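You operate a simulated robot arm through the tools that you are given. There is no shell and no other tool.

The job below is to be done with a simulated robot arm. You get a single attempt, and the scene is never put back.

Task
Move the scorched pouch to the tray, set heat 4 and seal the gold pouch.
Fine: pouch from the rack, spill none; leave it in the sealer, lever up, sealer on.

It is judged by the outcome, as a careful person would: the job done as asked, and still so three seconds after it is handed in. It fails if anything else is knocked over, pushed out of place, dropped, spilled or broken. A push-on lid holds only when it is set on centred and level and pressed home; a screw cap is set on level and turned clockwise until tight.

Robot
A 7-joint arm with a two-finger parallel gripper, fixed in place. Base frame: the origin is at the foot of the arm, x ahead of it, y to its left, z up. Units: m, degrees, N and s.
Its first joint turns from -166.0 to 166.0 degrees. Payload 4.4 kg.
The tool frame sits at the grasp point between the pads (the TCP): z along the fingers, y along the line on which they close. The tips reach 0.023 m beyond it. The gripper opens to 0.094 m. The fingers are 0.038 m wide and 0.01 m thick; the gripper's body (0.054 by 0.096 m) begins 0.039 m behind the TCP.
Orientation is that of the tool frame in the base frame, as a unit quaternion [x, y, z, w]. With the fingers straight down and closing along the base's y, the tool's x points along the base's -x, its y along +y and its z along -z.

Tools
- The arm moves only by the tool send_rows. Its argument "targets" is a list of rows, each an object (a shift or turn left out is 0, a gripper value left out holds the last) with "slide": the shift along the tool's x, y, z in units of 20 mm (1.0 is 20 mm), a list of three; "rot": the turn, a rotation vector about the tool's x, y, z in units of 6 degrees (1.0 is 6 degrees), a list of three; "hand": the gripper command, from -1 (fully open) to 1 (shut), values between in proportion. In form: [{"slide": [dx, dy, dz], "rot": [wx, wy, wz], "hand": hand}, ...]. A call has 1 to 20 rows; each row shifts and turns the commanded pose from where the row before left it, along the tool's axes as they then stand. A call with a number of a shift or a turn outside -1 to 1 is refused whole. A row lasts 0.2 s, in which the tool goes at most 0.05 m and 8.6 degrees; a call with a longer step from one row to the next is refused whole, and so is a gripper value outside its range. A pose out of reach is approached as far as the arm can. The call stops where the force on the tool passes 90 N (or 10 N more than at its start, if that is more) or the arm is blocked; 0.2 s more then pass. The fingers move at their own pace (about 0.072 m/s each) and stop on an object; they squeeze with about 21 N. The grip force told is the motor's: it shows also when the fingers shut on nothing. Time passes only in rows, and 0.2 s behind the last, so rows that do not move let the fingers close. The reply holds the time, the measured pose of the TCP, the force on the tool along the base axes, the opening and the grip force, in the units named above and with some noise, with the torque about the TCP (base axes, N m) and any sound that the robot's microphone picked up.
- Cameras (640 x 400 px; columns grow to the right, rows downward): "scene" is fixed at [0.0526, -0.5005, 1.6474]; the picture's right is [0.33, -0.94, 0.00], its down [-0.38, -0.13, -0.91] and it looks along [0.86, 0.30, -0.40] (base axes); focal length 310 px, centre (320, 200). "wrist" rides on the gripper at [0.086, 0.016, -0.074] in the tool frame; the picture's right is [-0.18, 0.98, 0.00], its down [-0.58, -0.11, -0.81] and it looks along [-0.79, -0.15, 0.59] (tool axes); focal length 243 px, centre (320, 200). There is no depth. A picture from a camera that has moved, and an enlarged one, comes with that camera's place and axes in the base frame and with its lens.
- get_image(camera): a new picture of that camera. The clock stands still meanwhile.
- inspect(camera, box): a new picture of the part [left, top, right, bottom] of that camera's present view, enlarged. The clock stands still meanwhile.
- hand_in(): hands the job in; it is judged then, once.

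Places have to be worked out from the pictures, the camera data and where the tool is seen. Open the gripper and draw the arm clear of the work before you hand the job in, unless the task says otherwise.

The tools are called after "Emit:" by a JSON object that holds its "fn" and its "kwargs". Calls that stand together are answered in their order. send_rows: Moves the arm, as the interface text tells. Its arguments: {"type":"object","properties":{"targets":{"type":"array","items":{"type":"object","properties":{"slide":{"type":"array","items":{"type":"number"}},"rot":{"type":"array","items":{"type":"number"}},"hand":{"type":"number"}}}}},"required":["targets"]} The other tools are called the same way: get_image (camera) takes a picture; inspect (camera, box) takes an enlarged picture of a part of a camera's view; hand_in () hands the job in.

At the start:

```text
time: 0.0
ee_pos: [0.6493, -0.2637, 1.451]
tcp_rot: [0.0, 1.0, 0.0, 0.0]
wrist_force: [-0.2, 0.4, 0.5]
moment: [-0.02, 0.01, 0.0]
finger_gap: 0.0939
gripper_force: 0.1
```

scene: 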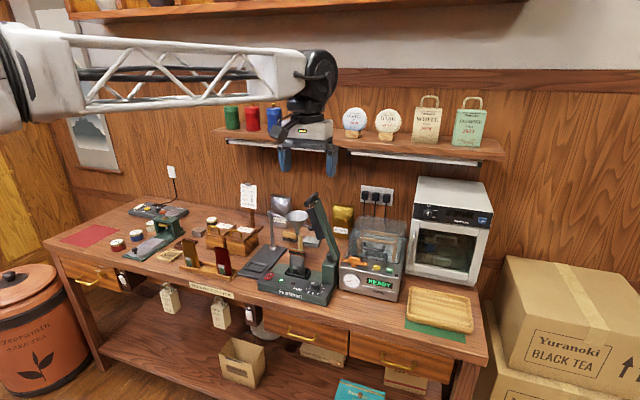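
wrist: 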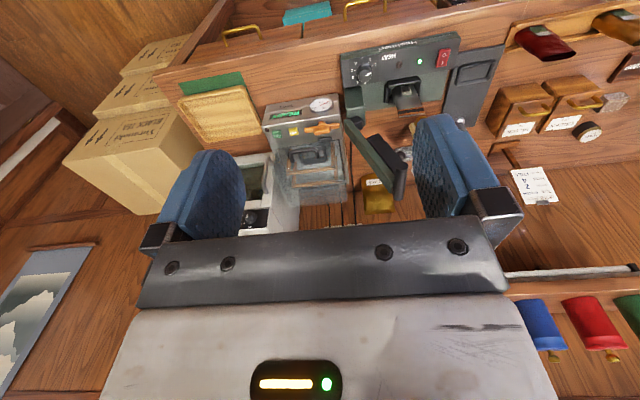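

I start by looking closely at the bench to identify the sealer, the pouches, the tray and the rack.

Emit:
{"fn": "inspect", "kwargs": {"camera": "scene", "box": [220, 170, 420, 320]}}

Emit:
{"fn": "inspect", "kwargs": {"camera": "scene", "box": [40, 160, 260, 310]}}

Emit:
{"fn": "inspect", "kwargs": {"camera": "scene", "box": [330, 170, 500, 350]}}

Emit:
{"fn": "inspect", "kwargs": {"camera": "wrist", "box": [240, 20, 540, 230]}}

```text
2.67 times, centred on (320, 245) of scene
camera zoom: at [0.0526, -0.5005, 1.6474], right [0.33, -0.94, 0.0], down [-0.38, -0.13, -0.91], along [0.86, 0.3, -0.4], focal length 826 px, centre (320, 80)
```

zoom: 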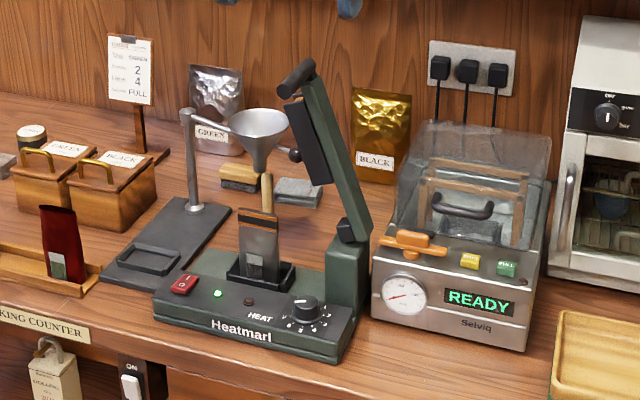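

```text
2.67 times, centred on (150, 235) of scene
camera zoom: at [0.0526, -0.5005, 1.6474], right [0.33, -0.94, 0.0], down [-0.38, -0.13, -0.91], along [0.86, 0.3, -0.4], focal length 826 px, centre (773, 107)
```

zoom: 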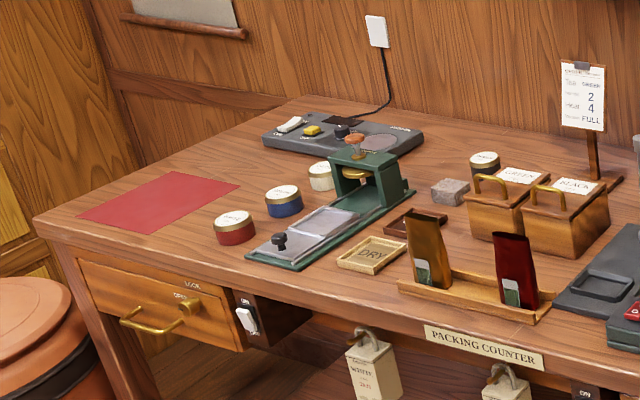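

```text
2.22 times, centred on (415, 260) of scene
camera zoom: at [0.0526, -0.5005, 1.6474], right [0.33, -0.94, 0.0], down [-0.38, -0.13, -0.91], along [0.86, 0.3, -0.4], focal length 688 px, centre (109, 67)
```

zoom: 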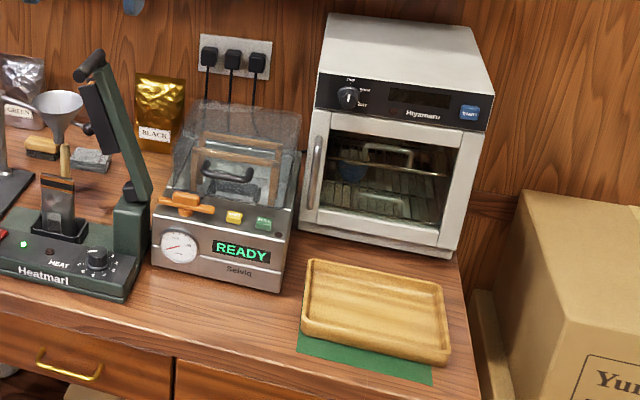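

```text
1.90 times, centred on (390, 125) of wrist
camera zoom: at [0.5636, -0.2471, 1.5261], right [0.18, 0.98, 0.0], down [0.58, -0.11, 0.81], along [0.79, -0.15, -0.59], focal length 462 px, centre (187, 343)
```

zoom: 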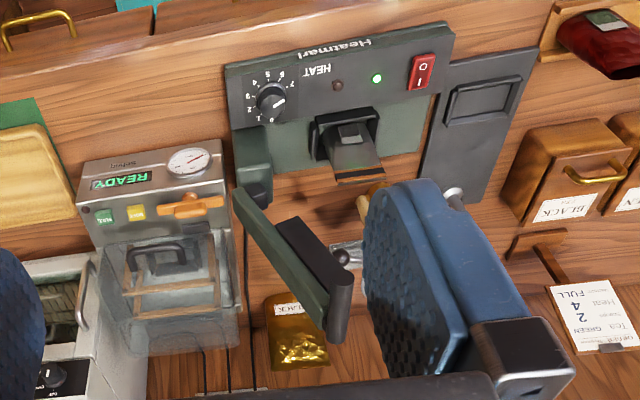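

The Heatmarl sealer holds the scorched pouch, and a gold and a red pouch stand in the rack on the left. I'll zoom further on the sealer and rack details before moving.

Emit:
{"fn": "inspect", "kwargs": {"camera": "scene", "box": [250, 185, 350, 310]}}

Emit:
{"fn": "inspect", "kwargs": {"camera": "scene", "box": [160, 220, 270, 300]}}

Emit:
{"fn": "inspect", "kwargs": {"camera": "wrist", "box": [330, 20, 480, 130]}}

Emit:
{"fn": "inspect", "kwargs": {"camera": "scene", "box": [230, 180, 270, 215]}}

```text
3.20 times, centred on (300, 248) of scene
camera zoom: at [0.0526, -0.5005, 1.6474], right [0.33, -0.94, 0.0], down [-0.38, -0.13, -0.91], along [0.86, 0.3, -0.4], focal length 992 px, centre (384, 48)
```

zoom: 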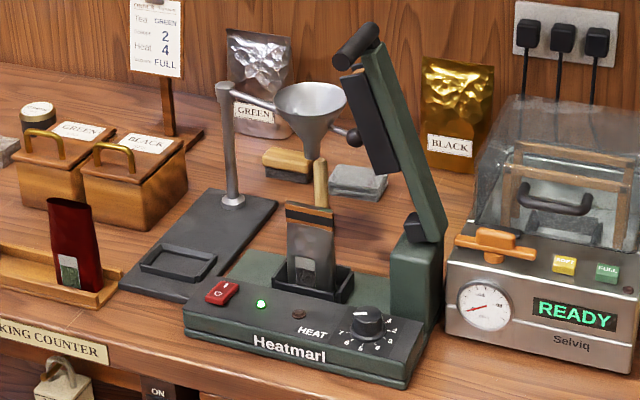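

```text
5.00 times, centred on (215, 260) of scene
camera zoom: at [0.0526, -0.5005, 1.6474], right [0.33, -0.94, 0.0], down [-0.38, -0.13, -0.91], along [0.86, 0.3, -0.4], focal length 1549 px, centre (845, -100)
```

zoom: 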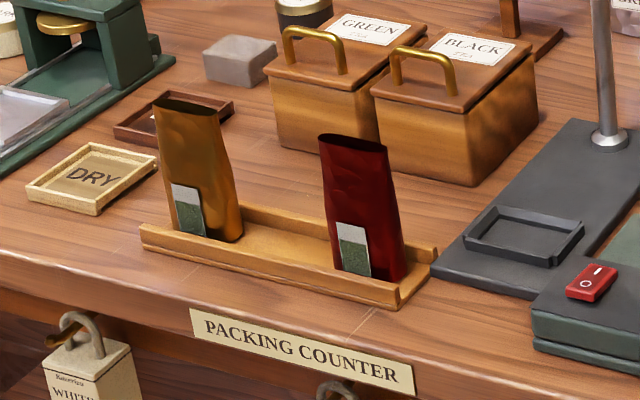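

```text
3.64 times, centred on (405, 75) of wrist
camera zoom: at [0.5636, -0.2471, 1.5261], right [0.18, 0.98, 0.0], down [0.58, -0.11, 0.81], along [0.79, -0.15, -0.59], focal length 882 px, centre (11, 654)
```

zoom: 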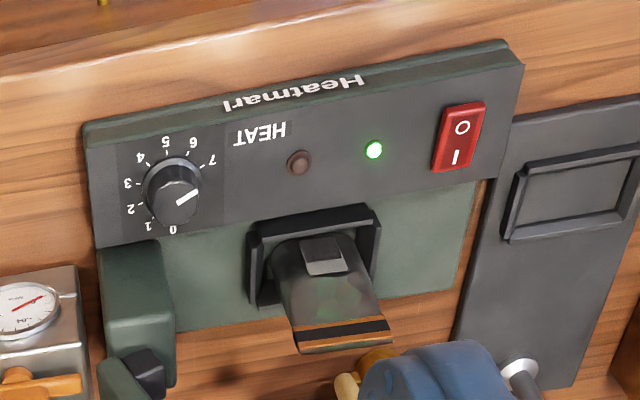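

```text
11.43 times, centred on (250, 198) of scene
camera zoom: at [0.0526, -0.5005, 1.6474], right [0.33, -0.94, 0.0], down [-0.38, -0.13, -0.91], along [0.86, 0.3, -0.4], focal length 3541 px, centre (1120, 229)
```

zoom: 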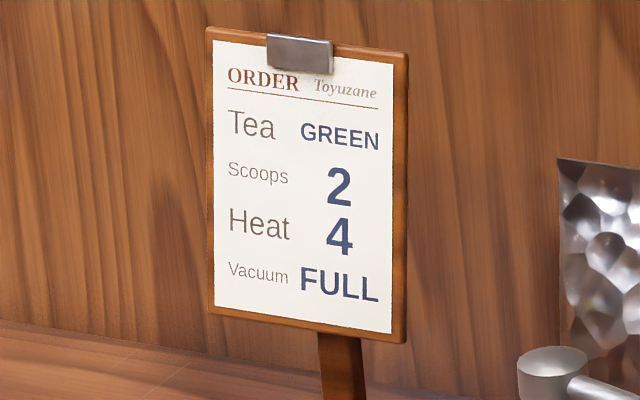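

The scorched pouch (brown/black band at its top) is in the sealer slot around (0.94, -0.10), with its top at z≈1.02. The knob is near (0.85, -0.20), set at about 7. The lever stands up with its hinge near y=-0.22. I'll move the wrist camera in closer for a better look.

Emit:
{"fn": "send_rows", "kwargs": {"targets": [{"slide": [0.133, 0.65, 0.914], "hand": -1}, {"slide": [0.133, 0.65, 0.914]}, {"slide": [0.133, 0.65, 0.914]}, {"slide": [0.133, 0.65, 0.914]}, {"slide": [0.133, 0.65, 0.914]}, {"slide": [0.133, 0.65, 0.914]}, {"slide": [0.133, 0.65, 0.914]}, {"slide": [0.133, 0.65, 0.914]}, {"slide": [0.133, 0.65, 0.914]}, {"slide": [0.133, 0.65, 0.914]}, {"slide": [0.133, 0.65, 0.914]}, {"slide": [0, 0, 0]}]}}

Emit:
{"fn": "get_image", "kwargs": {"camera": "wrist"}}

Emit:
{"fn": "get_image", "kwargs": {"camera": "scene"}}

```text
time: 2.6
ee_pos: [0.6182, -0.1205, 1.2467]
tcp_rot: [0.0, 1.0, 0.0, 0.0]
wrist_force: [1.2, 0.1, -0.4]
moment: [0.02, -0.02, 0.0]
finger_gap: 0.094
gripper_force: 0.0
```

```text
taken
camera wrist: at [0.533, -0.1038, 1.3234], right [0.18, 0.98, 0.0], down [0.58, -0.11, 0.81], along [0.79, -0.15, -0.59], focal length 243 px, centre (320, 200)
```

wrist: 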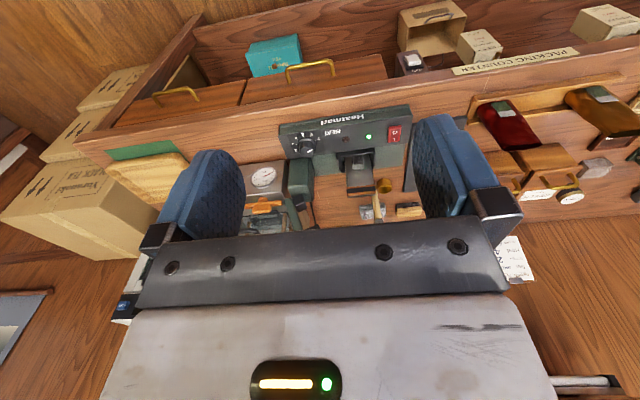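

```text
taken
```

scene: 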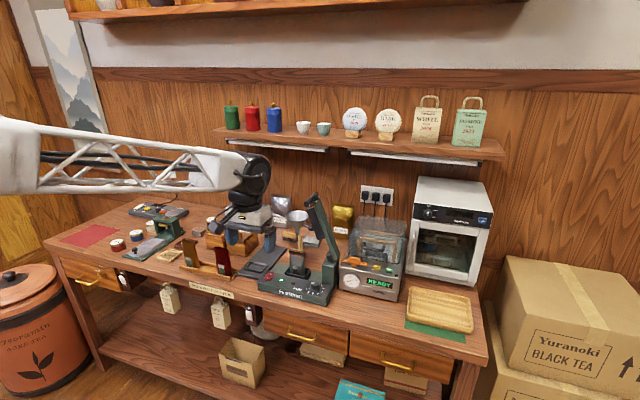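

The wrist view now shows the knob, pouch and slot unobstructed. I'll zoom in on them.

Emit:
{"fn": "inspect", "kwargs": {"camera": "wrist", "box": [270, 100, 430, 225]}}

Emit:
{"fn": "inspect", "kwargs": {"camera": "wrist", "box": [330, 120, 400, 200]}}

Emit:
{"fn": "inspect", "kwargs": {"camera": "wrist", "box": [280, 120, 350, 165]}}

Emit:
{"fn": "inspect", "kwargs": {"camera": "scene", "box": [270, 180, 350, 310]}}

```text
3.20 times, centred on (350, 162) of wrist
camera zoom: at [0.533, -0.1038, 1.3234], right [0.18, 0.98, 0.0], down [0.58, -0.11, 0.81], along [0.79, -0.15, -0.59], focal length 776 px, centre (224, 320)
```

zoom: 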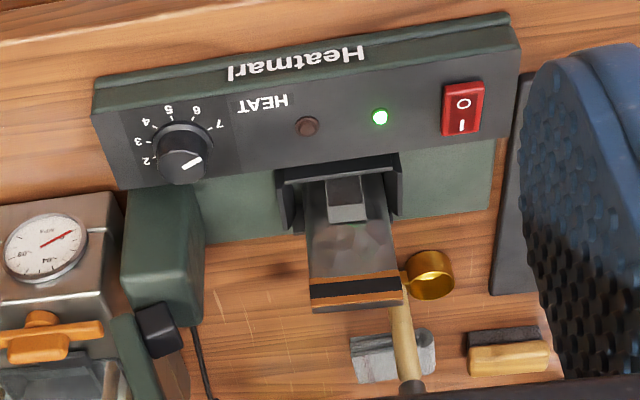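

```text
5.00 times, centred on (365, 160) of wrist
camera zoom: at [0.533, -0.1038, 1.3234], right [0.18, 0.98, 0.0], down [0.58, -0.11, 0.81], along [0.79, -0.15, -0.59], focal length 1213 px, centre (95, 400)
```

zoom: 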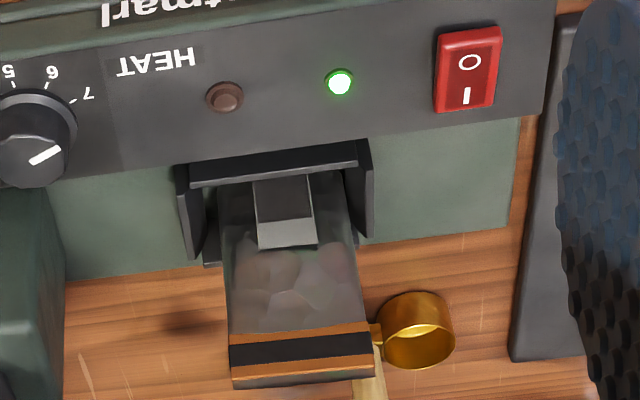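

```text
8.89 times, centred on (315, 142) of wrist
camera zoom: at [0.533, -0.1038, 1.3234], right [0.18, 0.98, 0.0], down [0.58, -0.11, 0.81], along [0.79, -0.15, -0.59], focal length 2157 px, centre (364, 711)
```

zoom: 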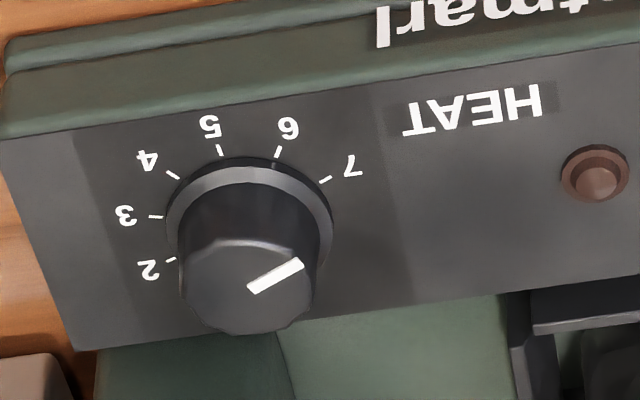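

```text
3.08 times, centred on (310, 245) of scene
camera zoom: at [0.0526, -0.5005, 1.6474], right [0.33, -0.94, 0.0], down [-0.38, -0.13, -0.91], along [0.86, 0.3, -0.4], focal length 953 px, centre (351, 62)
```

zoom: 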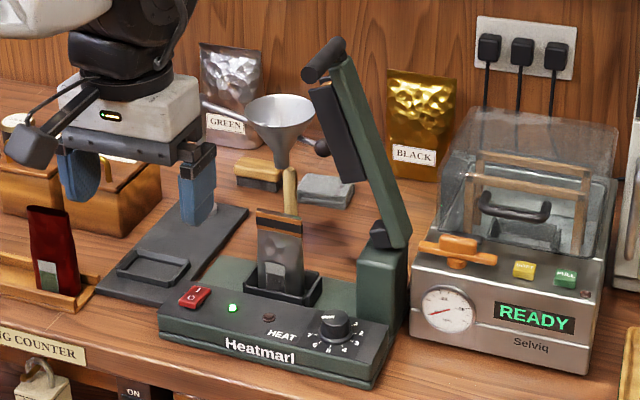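

The scorched pouch is sealed with a burnt band, and the heat knob points at about 7. Next I'll look at the rack from above with the wrist camera, which also gives me the sealer from the left.

Emit:
{"fn": "send_rows", "kwargs": {"targets": [{"slide": [0, 1, 0]}, {"slide": [0, 1, 0]}, {"slide": [0, 1, 0]}, {"slide": [0, 1, 0]}, {"slide": [0, 1, 0]}, {"slide": [0, 1, 0]}, {"slide": [0, 1, 0]}, {"slide": [0, 1, 0]}, {"slide": [0, 1, 0]}, {"slide": [0, 1, 0]}, {"slide": [0, 1, 0]}, {"slide": [0, 1, 0]}, {"slide": [0, 1, 0]}, {"slide": [0, 1, 0]}, {"slide": [0, 1, 0]}, {"slide": [0, 1, 0]}, {"slide": [0, 1, 0]}, {"slide": [0, 1, 0]}, {"slide": [0, 0, 0]}]}}

Emit:
{"fn": "get_image", "kwargs": {"camera": "wrist"}}

```text
time: 6.6
ee_pos: [0.62, 0.2402, 1.2492]
tcp_rot: [0.0, 1.0, 0.0, 0.0]
wrist_force: [-0.3, 0.3, -1.1]
moment: [0.02, -0.04, -0.02]
finger_gap: 0.0938
gripper_force: 0.0
```

```text
taken
camera wrist: at [0.533, 0.256, 1.3246], right [0.18, 0.98, 0.0], down [0.58, -0.11, 0.81], along [0.79, -0.15, -0.59], focal length 243 px, centre (320, 200)
```

wrist: 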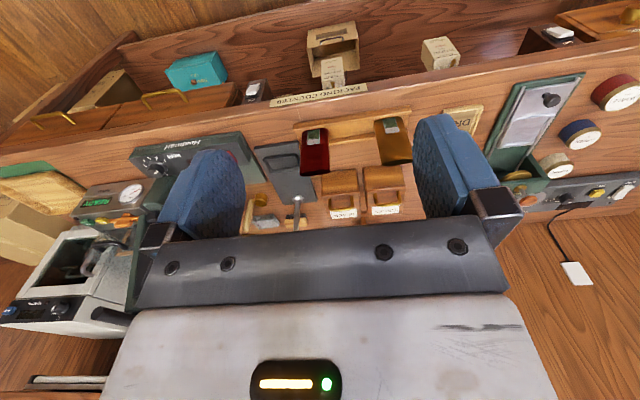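

Emit:
{"fn": "inspect", "kwargs": {"camera": "wrist", "box": [270, 95, 430, 225]}}

Emit:
{"fn": "inspect", "kwargs": {"camera": "wrist", "box": [340, 95, 430, 175]}}

Emit:
{"fn": "inspect", "kwargs": {"camera": "scene", "box": [170, 230, 240, 290]}}

```text
3.08 times, centred on (350, 160) of wrist
camera zoom: at [0.533, 0.256, 1.3246], right [0.18, 0.98, 0.0], down [0.58, -0.11, 0.81], along [0.79, -0.15, -0.59], focal length 746 px, centre (228, 323)
```

zoom: 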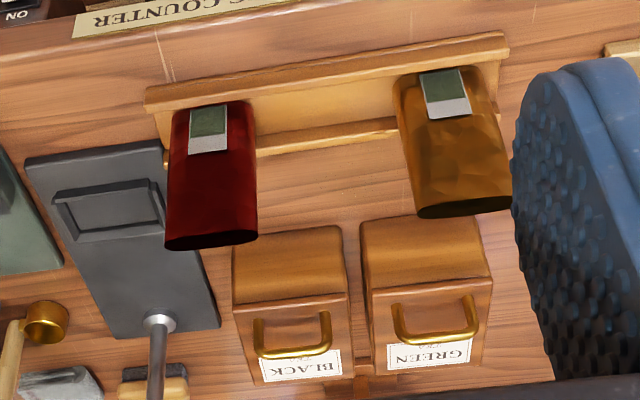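

```text
5.00 times, centred on (385, 135) of wrist
camera zoom: at [0.533, 0.256, 1.3246], right [0.18, 0.98, 0.0], down [0.58, -0.11, 0.81], along [0.79, -0.15, -0.59], focal length 1213 px, centre (-5, 525)
```

zoom: 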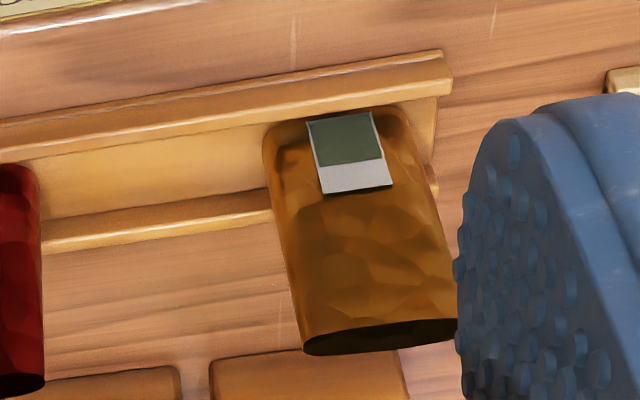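

```text
6.67 times, centred on (205, 260) of scene
camera zoom: at [0.0526, -0.5005, 1.6474], right [0.33, -0.94, 0.0], down [-0.38, -0.13, -0.91], along [0.86, 0.3, -0.4], focal length 2066 px, centre (1087, -200)
```

zoom: 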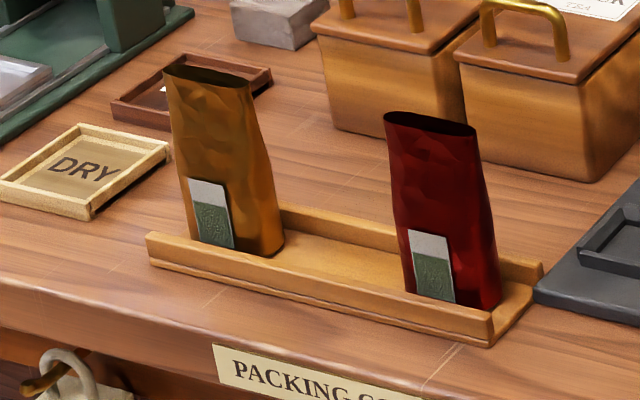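

The gold pouch stands open in the rack with its mouth centre near (0.870, 0.335, 1.008), about 0.055 wide along y. Now I'll turn the camera to see the lever and post from the left.

Emit:
{"fn": "send_rows", "kwargs": {"targets": [{"rot": [0, 0, 1]}, {"rot": [0, 0, 1]}, {"rot": [0, 0, 1]}, {"rot": [0, 0, 1]}, {"rot": [0, 0, 1]}, {"rot": [0, 0, 1]}, {"rot": [0, 0, 1]}, {"slide": [0, 0, 0]}]}}

Emit:
{"fn": "get_image", "kwargs": {"camera": "wrist"}}

```text
time: 8.4
ee_pos: [0.6196, 0.2404, 1.2484]
tcp_rot: [0.36, 0.933, 0.0, 0.0]
wrist_force: [0.4, 0.1, 0.1]
moment: [0.03, 0.0, 0.01]
finger_gap: 0.094
gripper_force: 0.0
```

```text
taken
camera wrist: at [0.5671, 0.3096, 1.3251], right [0.8, 0.61, 0.0], down [0.36, -0.47, 0.81], along [0.49, -0.64, -0.59], focal length 243 px, centre (320, 200)
```

wrist: 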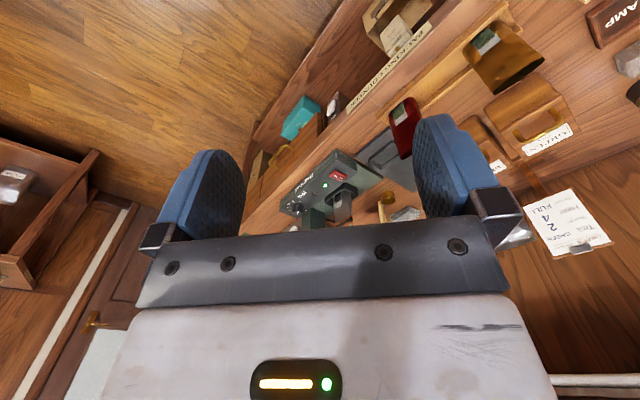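

The gripper hides the lever from here, so I'll raise the tool so the lever drops into the clear part of the view.

Emit:
{"fn": "send_rows", "kwargs": {"targets": [{"slide": [0, -0.3, -1]}, {"slide": [0, -0.3, -1]}, {"slide": [0, -0.3, -1]}, {"slide": [0, -0.3, -1]}, {"slide": [0, -0.3, -1]}, {"slide": [0, -0.3, -1]}, {"slide": [0, -0.3, -1]}, {"slide": [0, -0.3, -1]}, {"slide": [0, -0.3, -1]}, {"slide": [0, -0.3, -1]}, {"slide": [0, 0, 0]}]}}

Emit:
{"fn": "get_image", "kwargs": {"camera": "wrist"}}

```text
time: 10.8
ee_pos: [0.5806, 0.1954, 1.4473]
tcp_rot: [0.358, 0.934, 0.0, 0.0]
wrist_force: [0.8, -0.1, 0.1]
moment: [0.0, 0.05, -0.01]
finger_gap: 0.0941
gripper_force: 0.2
```

```text
taken
camera wrist: at [0.5276, 0.2648, 1.5241], right [0.79, 0.61, 0.0], down [0.36, -0.47, 0.81], along [0.49, -0.64, -0.59], focal length 243 px, centre (320, 200)
```

wrist: 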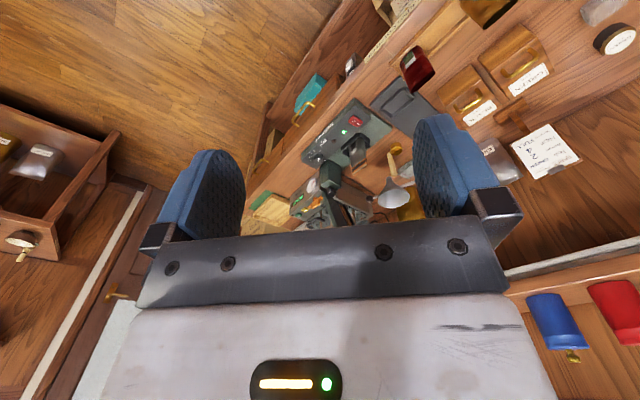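

Emit:
{"fn": "inspect", "kwargs": {"camera": "wrist", "box": [270, 90, 430, 230]}}

Emit:
{"fn": "inspect", "kwargs": {"camera": "wrist", "box": [300, 140, 380, 225]}}

Emit:
{"fn": "inspect", "kwargs": {"camera": "scene", "box": [280, 180, 350, 300]}}

```text
2.86 times, centred on (350, 160) of wrist
camera zoom: at [0.5276, 0.2648, 1.5241], right [0.79, 0.61, 0.0], down [0.36, -0.47, 0.81], along [0.49, -0.64, -0.59], focal length 693 px, centre (234, 314)
```

zoom: 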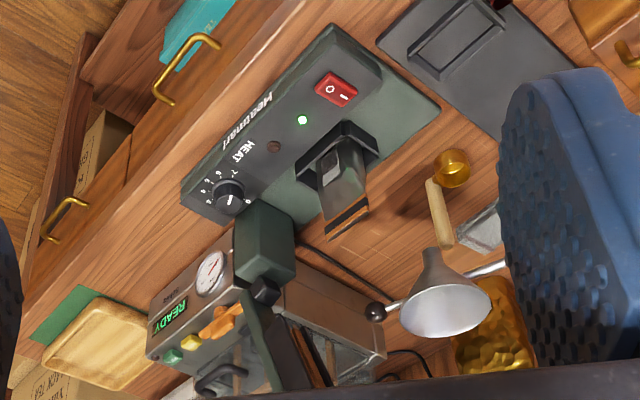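

```text
4.71 times, centred on (340, 182) of wrist
camera zoom: at [0.5276, 0.2648, 1.5241], right [0.79, 0.61, 0.0], down [0.36, -0.47, 0.81], along [0.49, -0.64, -0.59], focal length 1142 px, centre (226, 282)
```

zoom: 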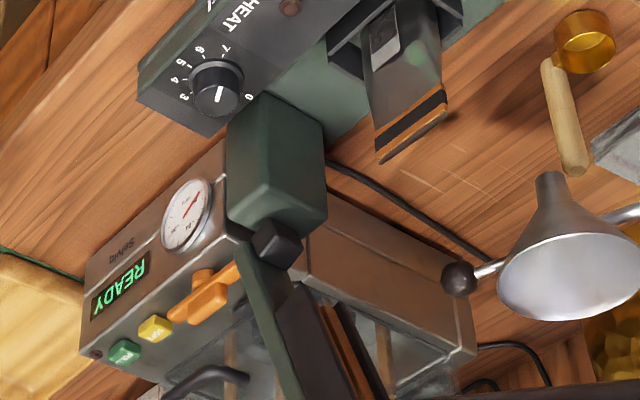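

```text
3.33 times, centred on (315, 240) of scene
camera zoom: at [0.0526, -0.5005, 1.6474], right [0.33, -0.94, 0.0], down [-0.38, -0.13, -0.91], along [0.86, 0.3, -0.4], focal length 1033 px, centre (337, 67)
```

zoom: 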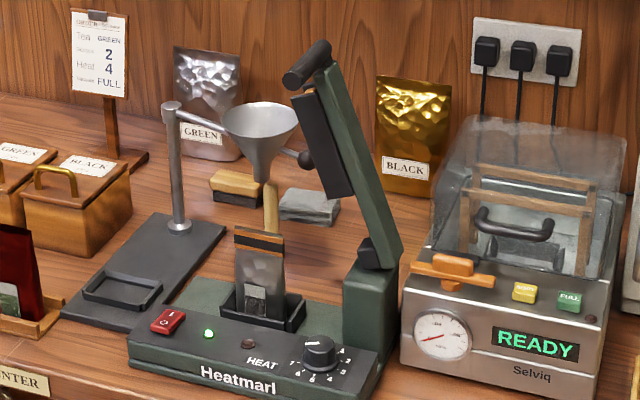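

The refined triangulation puts the scorched pouch's top at (0.953, -0.093, 1.012) and the knob top at (0.871, -0.194, 0.944). The post front is at x≈0.907 and the funnel rim at about (1.046, -0.056, 1.10). I'll square up the yaw, come in front of the lever, and tilt to view it horizontally.

Emit:
{"fn": "send_rows", "kwargs": {"targets": [{"rot": [0, 0, -1]}, {"rot": [0, 0, -1]}, {"rot": [0, 0, -1]}, {"rot": [0, 0, -1]}, {"rot": [0, 0, -1]}, {"rot": [0, 0, -1]}, {"rot": [0, 0, -1]}, {"slide": [0, 0, 0]}]}}

Emit:
{"fn": "send_rows", "kwargs": {"targets": [{"slide": [-0.2, -1, 0.5]}, {"slide": [-0.2, -1, 0.5]}, {"slide": [-0.2, -1, 0.5]}, {"slide": [-0.2, -1, 0.5]}, {"slide": [-0.2, -1, 0.5]}, {"slide": [-0.2, -1, 0.5]}, {"slide": [-0.2, -1, 0.5]}, {"slide": [-0.2, -1, 0.5]}, {"slide": [-0.2, -1, 0.5]}, {"slide": [-0.2, -1, 0.5]}, {"slide": [-0.2, -1, 0.5]}, {"slide": [-0.2, -1, 0.5]}, {"slide": [-0.2, -1, 0.5]}, {"slide": [-0.2, -1, 0.5]}, {"slide": [-0.2, -1, 0.5]}, {"slide": [-0.2, -1, 0.5]}, {"slide": [-0.2, -1, 0.5]}, {"slide": [-0.2, -1, 0.5]}, {"slide": [-0.2, -1, 0.5]}]}}

Emit:
{"fn": "send_rows", "kwargs": {"targets": [{"rot": [0, -1, 0]}, {"rot": [0, -1, 0]}, {"rot": [0, -1, 0]}, {"rot": [0, -1, 0]}, {"rot": [0, -1, 0]}, {"rot": [0, -0.83, 0]}, {"slide": [0, 0, 0]}]}}

Emit:
{"fn": "get_image", "kwargs": {"camera": "wrist"}}

Emit:
{"fn": "get_image", "kwargs": {"camera": "scene"}}

```text
time: 12.6
ee_pos: [0.5802, 0.1954, 1.4484]
tcp_rot: [-0.001, 1.0, 0.0, 0.001]
wrist_force: [0.8, -0.7, -0.6]
moment: [0.02, 0.0, 0.02]
finger_gap: 0.0938
gripper_force: 0.2
```

```text
time: 16.6
ee_pos: [0.6565, -0.1859, 1.2596]
tcp_rot: [0.0, 1.0, 0.0, 0.0]
wrist_force: [-0.1, -0.8, -0.5]
moment: [0.0, 0.01, 0.02]
finger_gap: 0.0942
gripper_force: 0.1
```

```text
time: 18.2
ee_pos: [0.6551, -0.1844, 1.2604]
tcp_rot: [0.0, 0.954, 0.001, 0.301]
wrist_force: [-0.1, 0.4, -0.5]
moment: [0.01, -0.04, -0.04]
finger_gap: 0.094
gripper_force: 0.0
```

```text
taken
camera wrist: at [0.5421, -0.1681, 1.2726], right [0.15, 0.98, 0.11], down [0.01, -0.11, 0.99], along [0.99, -0.15, -0.03], focal length 243 px, centre (320, 200)
```

wrist: 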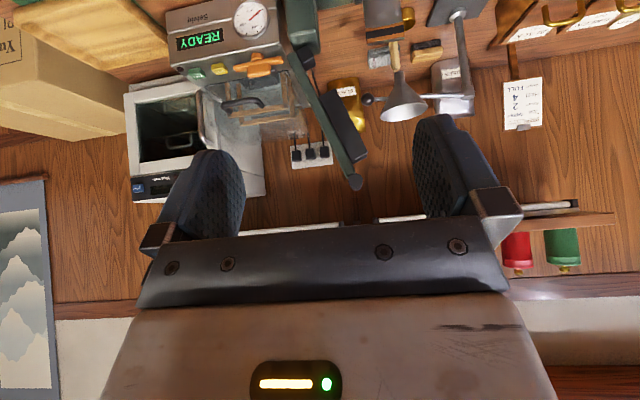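

```text
taken
```

scene: 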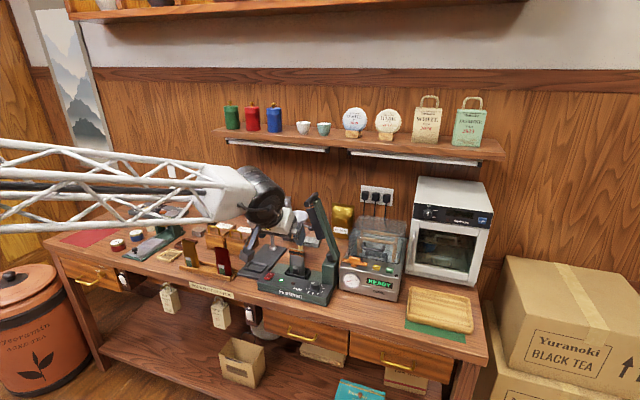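

Now I have a horizontal, upside-down front view with the lever between the fingers. I'll zoom in on it.

Emit:
{"fn": "inspect", "kwargs": {"camera": "wrist", "box": [270, 40, 410, 200]}}

Emit:
{"fn": "inspect", "kwargs": {"camera": "wrist", "box": [280, 0, 480, 130]}}

Emit:
{"fn": "inspect", "kwargs": {"camera": "scene", "box": [285, 185, 345, 260]}}

```text
2.50 times, centred on (340, 120) of wrist
camera zoom: at [0.5421, -0.1681, 1.2726], right [0.15, 0.98, 0.11], down [0.01, -0.11, 0.99], along [0.99, -0.15, -0.03], focal length 606 px, centre (270, 400)
```

zoom: 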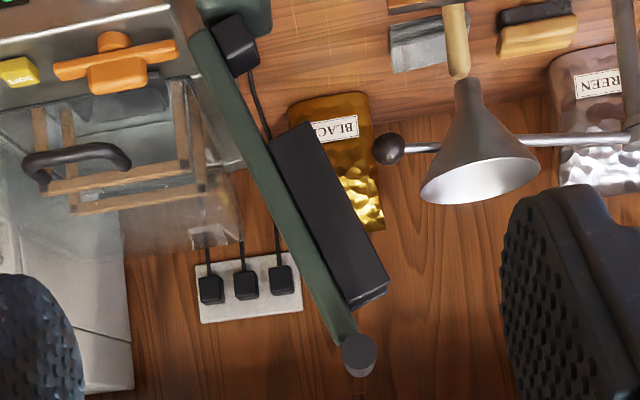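

```text
3.08 times, centred on (380, 65) of wrist
camera zoom: at [0.5421, -0.1681, 1.2726], right [0.15, 0.98, 0.11], down [0.01, -0.11, 0.99], along [0.99, -0.15, -0.03], focal length 746 px, centre (135, 615)
```

zoom: 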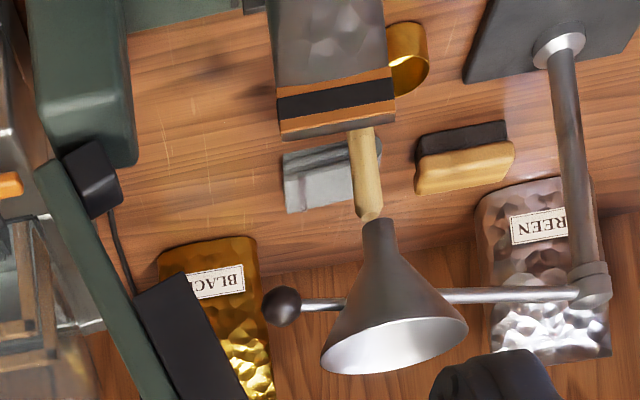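

```text
5.33 times, centred on (315, 222) of scene
camera zoom: at [0.0526, -0.5005, 1.6474], right [0.33, -0.94, 0.0], down [-0.38, -0.13, -0.91], along [0.86, 0.3, -0.4], focal length 1652 px, centre (347, 80)
```

zoom: 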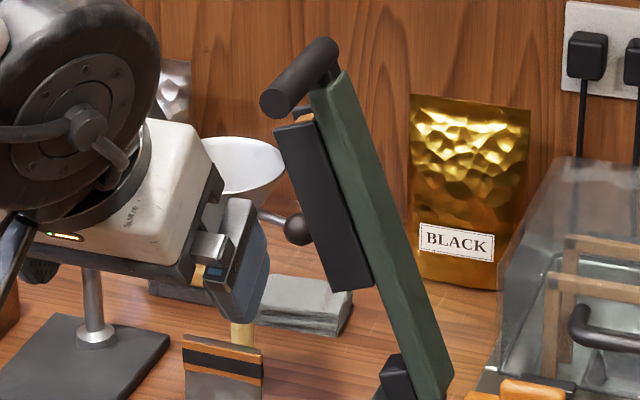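

The handle is a 20 mm cylinder along x, with its near end at (0.881, -0.167, 1.243), and the hinge is near (y -0.229, z 1.014). The tray is more than 1.04 m from the base, so I need a tilted tool to get there. I'll test that reach now with empty hands before lifting any pouch.

Emit:
{"fn": "send_rows", "kwargs": {"targets": [{"rot": [0.51, 0, 0.728]}, {"rot": [0.51, 0, 0.728]}, {"rot": [0.51, 0, 0.728]}, {"rot": [0.51, 0, 0.728]}, {"rot": [0.51, 0, 0.728]}, {"rot": [0.51, 0, 0.728]}, {"slide": [-0.53, -0.4345, 0.9545]}, {"slide": [-0.53, -0.4345, 0.9545]}, {"slide": [-0.53, -0.4345, 0.9545]}, {"slide": [-0.53, -0.4345, 0.9545]}, {"slide": [-0.53, -0.4345, 0.9545]}, {"slide": [-0.53, -0.4345, 0.9545]}, {"slide": [-0.53, -0.4345, 0.9545]}, {"slide": [-0.53, -0.4345, 0.9545]}, {"slide": [-0.53, -0.4345, 0.9545]}, {"slide": [-0.53, -0.4345, 0.9545]}, {"slide": [-0.53, -0.4345, 0.9545]}, {"slide": [-0.53, -0.4345, 0.9545]}, {"slide": [0, 0, 0]}]}}

Emit:
{"fn": "get_image", "kwargs": {"camera": "scene"}}

Emit:
{"fn": "get_image", "kwargs": {"camera": "wrist"}}

```text
time: 22.2
ee_pos: [0.8005, -0.3986, 1.1426]
tcp_rot: [0.263, 0.917, -0.082, 0.289]
wrist_force: [0.8, 0.1, -0.2]
moment: [-0.03, 0.0, -0.04]
finger_gap: 0.0941
gripper_force: 0.0
```

```text
taken
```

scene: 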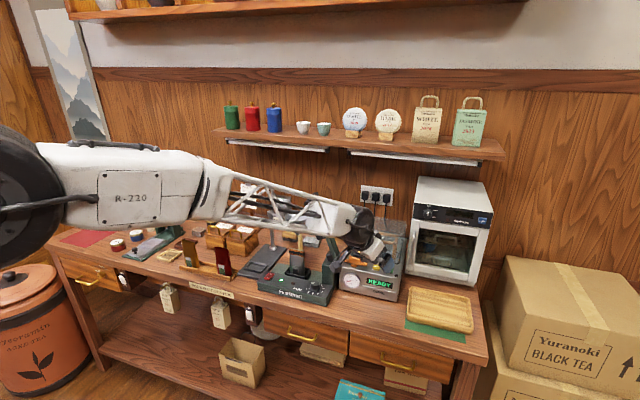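

```text
taken
camera wrist: at [0.713, -0.325, 1.1568], right [0.65, 0.75, 0.11], down [-0.05, -0.1, 0.99], along [0.76, -0.65, -0.03], focal length 243 px, centre (320, 200)
```

wrist: 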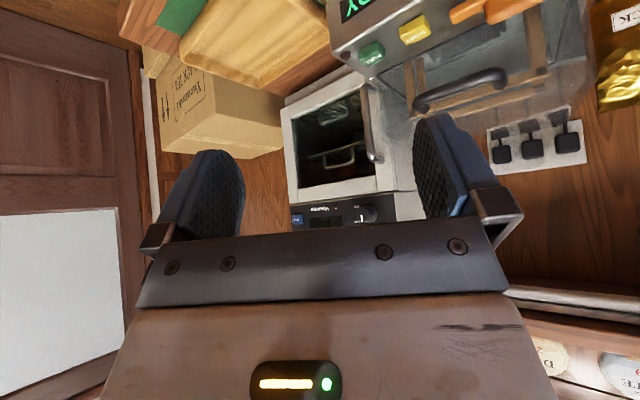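

The motion tracks well. I'm continuing toward the tray to test the reach.

Emit:
{"fn": "send_rows", "kwargs": {"targets": [{"slide": [-0.53, -0.4345, 0.9545]}, {"slide": [-0.53, -0.4345, 0.9545]}, {"slide": [-0.53, -0.4345, 0.9545]}, {"slide": [-0.53, -0.4345, 0.9545]}, {"slide": [-0.53, -0.4345, 0.9545]}, {"slide": [-0.53, -0.4345, 0.9545]}, {"slide": [-0.53, -0.4345, 0.9545]}, {"slide": [-0.53, -0.4345, 0.9545]}, {"slide": [-0.53, -0.4345, 0.9545]}, {"slide": [-0.53, -0.4345, 0.9545]}, {"slide": [0, 0, 0]}]}}

Emit:
{"fn": "get_image", "kwargs": {"camera": "wrist"}}

Emit:
{"fn": "inspect", "kwargs": {"camera": "scene", "box": [340, 160, 500, 360]}}

```text
time: 24.6
ee_pos: [0.9195, -0.5783, 1.047]
tcp_rot: [0.263, 0.917, -0.083, 0.289]
wrist_force: [0.4, -0.5, -0.1]
moment: [0.04, 0.02, -0.01]
finger_gap: 0.0942
gripper_force: 0.0
```

```text
taken
camera wrist: at [0.8324, -0.5033, 1.0603], right [0.65, 0.75, 0.11], down [-0.05, -0.1, 0.99], along [0.76, -0.65, -0.03], focal length 243 px, centre (320, 200)
```

wrist: 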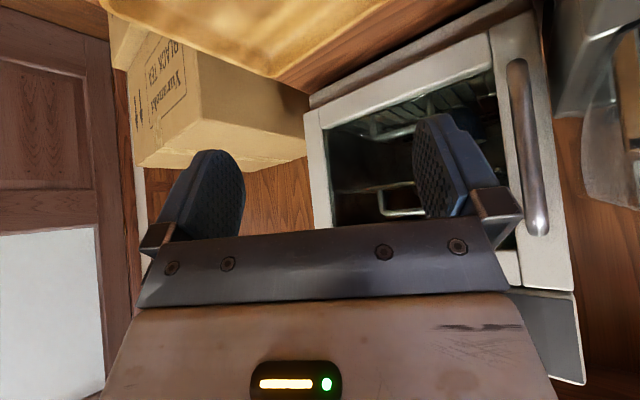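

```text
2.00 times, centred on (420, 260) of scene
camera zoom: at [0.0526, -0.5005, 1.6474], right [0.33, -0.94, 0.0], down [-0.38, -0.13, -0.91], along [0.86, 0.3, -0.4], focal length 620 px, centre (120, 80)
```

zoom: 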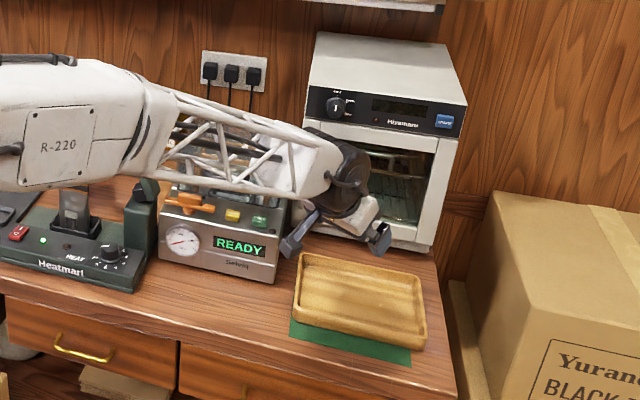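

At tilt 35° the arm reaches (0.92, -0.578), which projects onto the inside of the tray. I'll test the lowered height too.

Emit:
{"fn": "send_rows", "kwargs": {"targets": [{"slide": [0.517, 0, 0.737]}, {"slide": [0.517, 0, 0.737]}, {"slide": [0.517, 0, 0.737]}, {"slide": [0.517, 0, 0.737]}, {"slide": [0.517, 0, 0.737]}, {"slide": [0, 0, 0]}]}}

Emit:
{"fn": "inspect", "kwargs": {"camera": "scene", "box": [340, 160, 500, 360]}}

Emit:
{"fn": "get_image", "kwargs": {"camera": "wrist"}}

```text
time: 26.0
ee_pos: [0.9212, -0.5753, 0.9583]
tcp_rot: [0.263, 0.917, -0.083, 0.289]
wrist_force: [-1.5, 0.3, 0.0]
moment: [0.02, 0.01, 0.03]
finger_gap: 0.0938
gripper_force: 0.0
```

```text
2.00 times, centred on (420, 260) of scene
camera zoom: at [0.0526, -0.5005, 1.6474], right [0.33, -0.94, 0.0], down [-0.38, -0.13, -0.91], along [0.86, 0.3, -0.4], focal length 620 px, centre (120, 80)
```

zoom: 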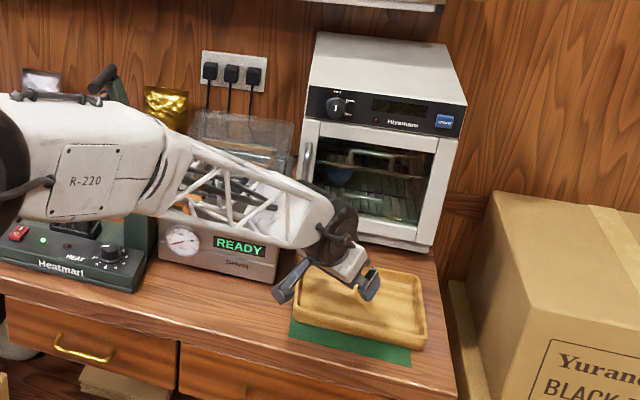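

```text
taken
camera wrist: at [0.8338, -0.5013, 0.9715], right [0.65, 0.75, 0.11], down [-0.05, -0.1, 0.99], along [0.76, -0.65, -0.03], focal length 243 px, centre (320, 200)
```

wrist: 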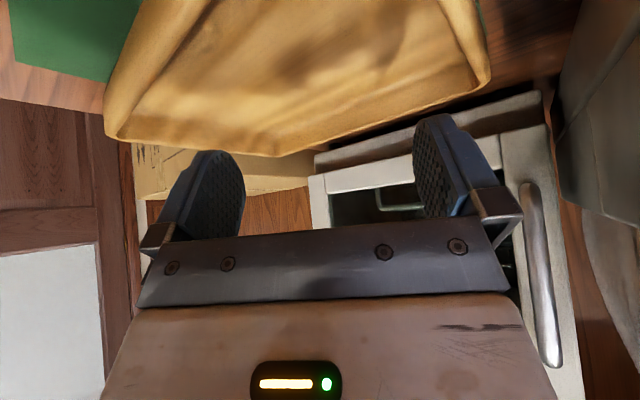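

Reach is confirmed at (0.921, -0.575, 0.958). I'll retrace up and back, square the yaw, and return to in front of the sealer.

Emit:
{"fn": "send_rows", "kwargs": {"targets": [{"slide": [-0.517, 0, -0.737]}, {"slide": [-0.517, 0, -0.737]}, {"slide": [-0.517, 0, -0.737]}, {"slide": [-0.517, 0, -0.737]}, {"slide": [-0.517, 0, -0.737]}, {"slide": [0.53, 0.4345, -0.9545]}, {"slide": [0.53, 0.4345, -0.9545]}, {"slide": [0.53, 0.4345, -0.9545]}, {"slide": [0.53, 0.4345, -0.9545]}, {"slide": [0.53, 0.4345, -0.9545]}, {"slide": [0.53, 0.4345, -0.9545]}, {"slide": [0.53, 0.4345, -0.9545]}, {"slide": [0.53, 0.4345, -0.9545]}, {"slide": [0.53, 0.4345, -0.9545]}, {"slide": [0.53, 0.4345, -0.9545]}, {"slide": [0.53, 0.4345, -0.9545]}, {"slide": [0.53, 0.4345, -0.9545]}, {"slide": [0.53, 0.4345, -0.9545]}, {"slide": [0.53, 0.4345, -0.9545]}, {"slide": [0.53, 0.4345, -0.9545]}]}}

Emit:
{"fn": "send_rows", "kwargs": {"targets": [{"rot": [-0.51, 0, -0.728]}, {"rot": [-0.51, 0, -0.728]}, {"rot": [-0.51, 0, -0.728]}, {"rot": [-0.51, 0, -0.728]}, {"rot": [-0.51, 0, -0.728]}, {"rot": [-0.51, 0, -0.728]}, {"slide": [0, 0, 0]}]}}

```text
time: 30.2
ee_pos: [0.7374, -0.3101, 1.1913]
tcp_rot: [0.262, 0.917, -0.082, 0.289]
wrist_force: [0.6, -0.3, -0.1]
moment: [-0.02, 0.0, -0.01]
finger_gap: 0.0939
gripper_force: 0.0
```

```text
time: 31.8
ee_pos: [0.7393, -0.3096, 1.1916]
tcp_rot: [-0.001, 0.954, 0.0, 0.301]
wrist_force: [-0.4, 0.4, -0.2]
moment: [0.0, -0.01, 0.0]
finger_gap: 0.0942
gripper_force: 0.2
```

Yaw is square again. I'm moving in front of the scorched pouch to refine its position.

Emit:
{"fn": "send_rows", "kwargs": {"targets": [{"slide": [0.165, 0.991, 0.561]}, {"slide": [0.165, 0.991, 0.561]}, {"slide": [0.165, 0.991, 0.561]}, {"slide": [0.165, 0.991, 0.561]}, {"slide": [0.165, 0.991, 0.561]}, {"slide": [0.165, 0.991, 0.561]}, {"slide": [0.165, 0.991, 0.561]}, {"slide": [0.165, 0.991, 0.561]}, {"slide": [0.165, 0.991, 0.561]}, {"slide": [0.165, 0.991, 0.561]}, {"slide": [0.165, 0.991, 0.561]}, {"slide": [0, 0, 0]}]}}

Emit:
{"fn": "get_image", "kwargs": {"camera": "wrist"}}

Emit:
{"fn": "inspect", "kwargs": {"camera": "scene", "box": [250, 180, 370, 310]}}

```text
time: 34.4
ee_pos: [0.7823, -0.0901, 1.0688]
tcp_rot: [0.0, 0.954, 0.0, 0.301]
wrist_force: [0.7, -0.7, -0.2]
moment: [0.03, -0.01, -0.02]
finger_gap: 0.0937
gripper_force: 0.0
```

```text
taken
camera wrist: at [0.6682, -0.0732, 1.083], right [0.15, 0.98, 0.11], down [0.01, -0.11, 0.99], along [0.99, -0.15, -0.03], focal length 243 px, centre (320, 200)
```

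wrist: 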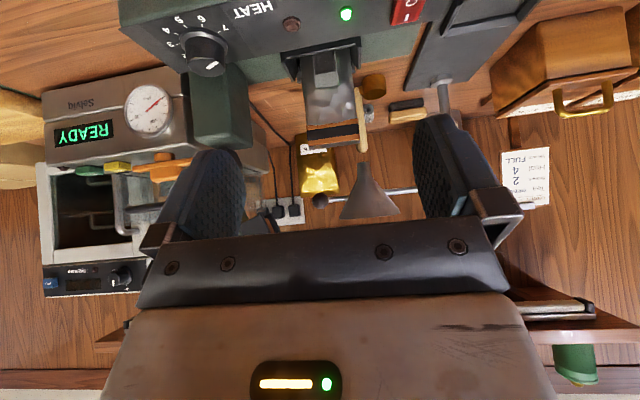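

```text
3.08 times, centred on (310, 245) of scene
camera zoom: at [0.0526, -0.5005, 1.6474], right [0.33, -0.94, 0.0], down [-0.38, -0.13, -0.91], along [0.86, 0.3, -0.4], focal length 953 px, centre (351, 62)
```

zoom: 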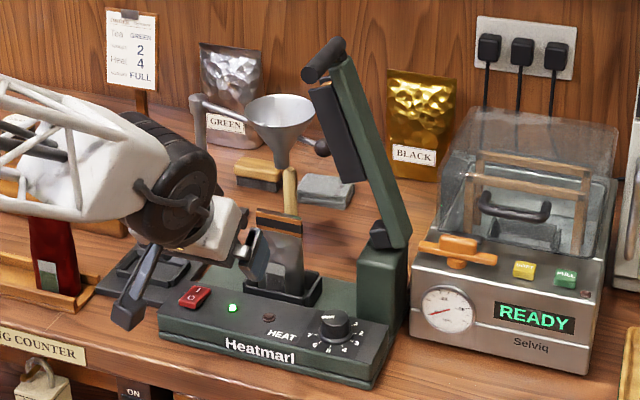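

Emit:
{"fn": "inspect", "kwargs": {"camera": "wrist", "box": [270, 20, 390, 160]}}

Emit:
{"fn": "inspect", "kwargs": {"camera": "scene", "box": [320, 235, 350, 280]}}

```text
2.86 times, centred on (330, 90) of wrist
camera zoom: at [0.6682, -0.0732, 1.083], right [0.15, 0.98, 0.11], down [0.01, -0.11, 0.99], along [0.99, -0.15, -0.03], focal length 693 px, centre (291, 514)
```

zoom: 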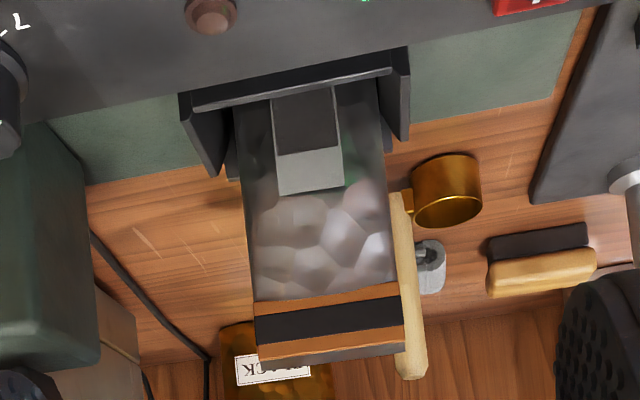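

```text
8.89 times, centred on (335, 258) of scene
camera zoom: at [0.0526, -0.5005, 1.6474], right [0.33, -0.94, 0.0], down [-0.38, -0.13, -0.91], along [0.86, 0.3, -0.4], focal length 2754 px, centre (187, -311)
```

zoom: 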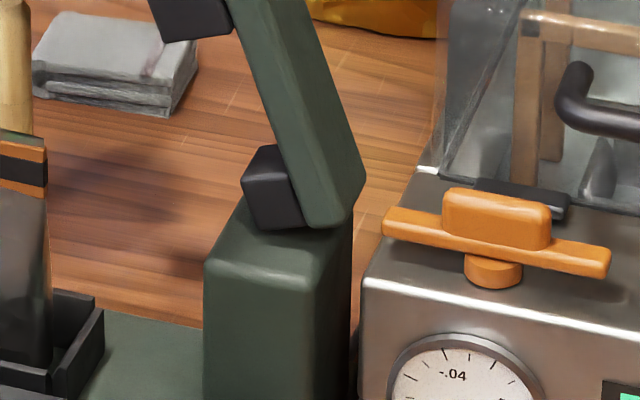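

The pouch spans y from -0.123 to -0.063 (centre -0.093) at x≈0.951, its top is at z≈1.012 and the slot rim at z≈0.92. I'll advance the open fingers around its sides to TCP (0.951, -0.093, 0.972).

Emit:
{"fn": "send_rows", "kwargs": {"targets": [{"slide": [-0.414, -0.015, 0.882]}, {"slide": [-0.414, -0.015, 0.882]}, {"slide": [-0.414, -0.015, 0.882]}, {"slide": [-0.414, -0.015, 0.882]}, {"slide": [-0.414, -0.015, 0.882]}, {"slide": [-0.414, -0.015, 0.882]}, {"slide": [-0.414, -0.015, 0.882]}, {"slide": [-0.414, -0.015, 0.882]}, {"slide": [0, 0, 0]}]}}

Emit:
{"fn": "get_image", "kwargs": {"camera": "wrist"}}

Emit:
{"fn": "inspect", "kwargs": {"camera": "scene", "box": [250, 200, 350, 300]}}

```text
time: 36.4
ee_pos: [0.9177, -0.0949, 0.9933]
tcp_rot: [0.001, 0.954, 0.0, 0.301]
wrist_force: [-0.2, -0.4, -0.3]
moment: [0.0, -0.04, 0.01]
finger_gap: 0.0939
gripper_force: 0.1
```

```text
taken
camera wrist: at [0.8041, -0.0791, 1.0069], right [0.15, 0.98, 0.11], down [0.01, -0.11, 0.99], along [0.99, -0.15, -0.03], focal length 243 px, centre (320, 200)
```

wrist: 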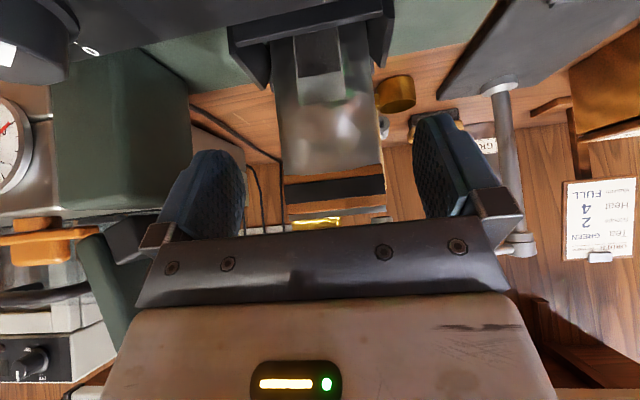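

```text
4.00 times, centred on (300, 250) of scene
camera zoom: at [0.0526, -0.5005, 1.6474], right [0.33, -0.94, 0.0], down [-0.38, -0.13, -0.91], along [0.86, 0.3, -0.4], focal length 1239 px, centre (400, 0)
```

zoom: 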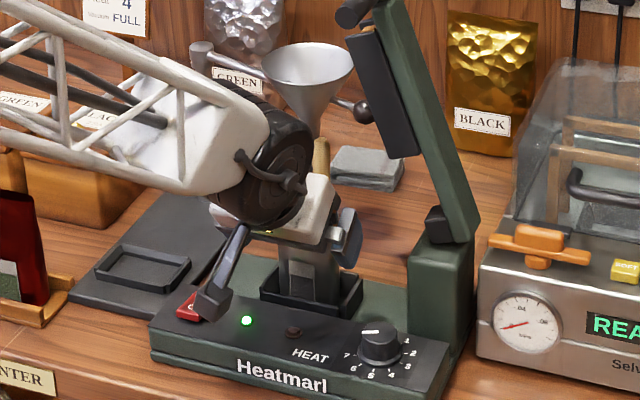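

The pouch is centred between the fingers. I'll go the last 4 cm and close on its sides.

Emit:
{"fn": "send_rows", "kwargs": {"targets": [{"slide": [-0.375, 0.05, 0.905]}, {"slide": [-0.375, 0.05, 0.905]}, {"slide": [0, 0, 0]}, {"slide": [0, 0, 0], "hand": 1}, {"slide": [0, 0, 0]}, {"slide": [0, 0, 0]}, {"slide": [0, 0, 0]}, {"slide": [0, 0, 0]}]}}

Emit:
{"fn": "get_image", "kwargs": {"camera": "wrist"}}

Emit:
{"fn": "inspect", "kwargs": {"camera": "scene", "box": [250, 200, 350, 300]}}

```text
time: 38.2
ee_pos: [0.9505, -0.0915, 0.972]
tcp_rot: [0.0, 0.954, 0.0, 0.301]
wrist_force: [-0.5, -0.2, 0.6]
moment: [0.03, 0.02, 0.03]
finger_gap: 0.0588
gripper_force: 21.0
```

```text
taken
camera wrist: at [0.837, -0.0758, 0.9845], right [0.15, 0.98, 0.11], down [0.01, -0.11, 0.99], along [0.99, -0.15, -0.03], focal length 243 px, centre (320, 200)
```

wrist: 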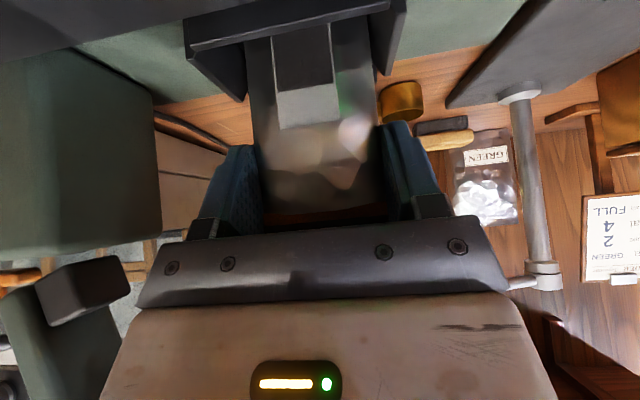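

```text
4.00 times, centred on (300, 250) of scene
camera zoom: at [0.0526, -0.5005, 1.6474], right [0.33, -0.94, 0.0], down [-0.38, -0.13, -0.91], along [0.86, 0.3, -0.4], focal length 1239 px, centre (400, 0)
```

zoom: 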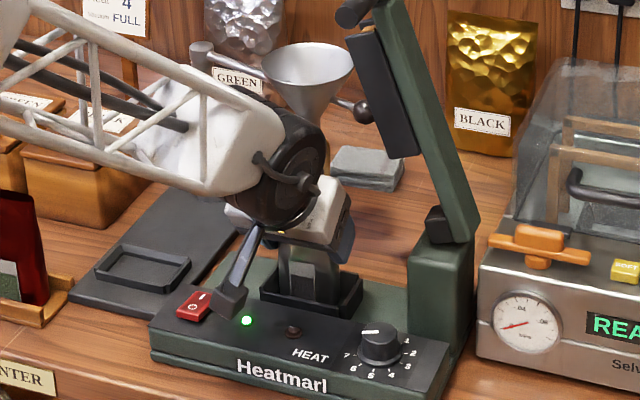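

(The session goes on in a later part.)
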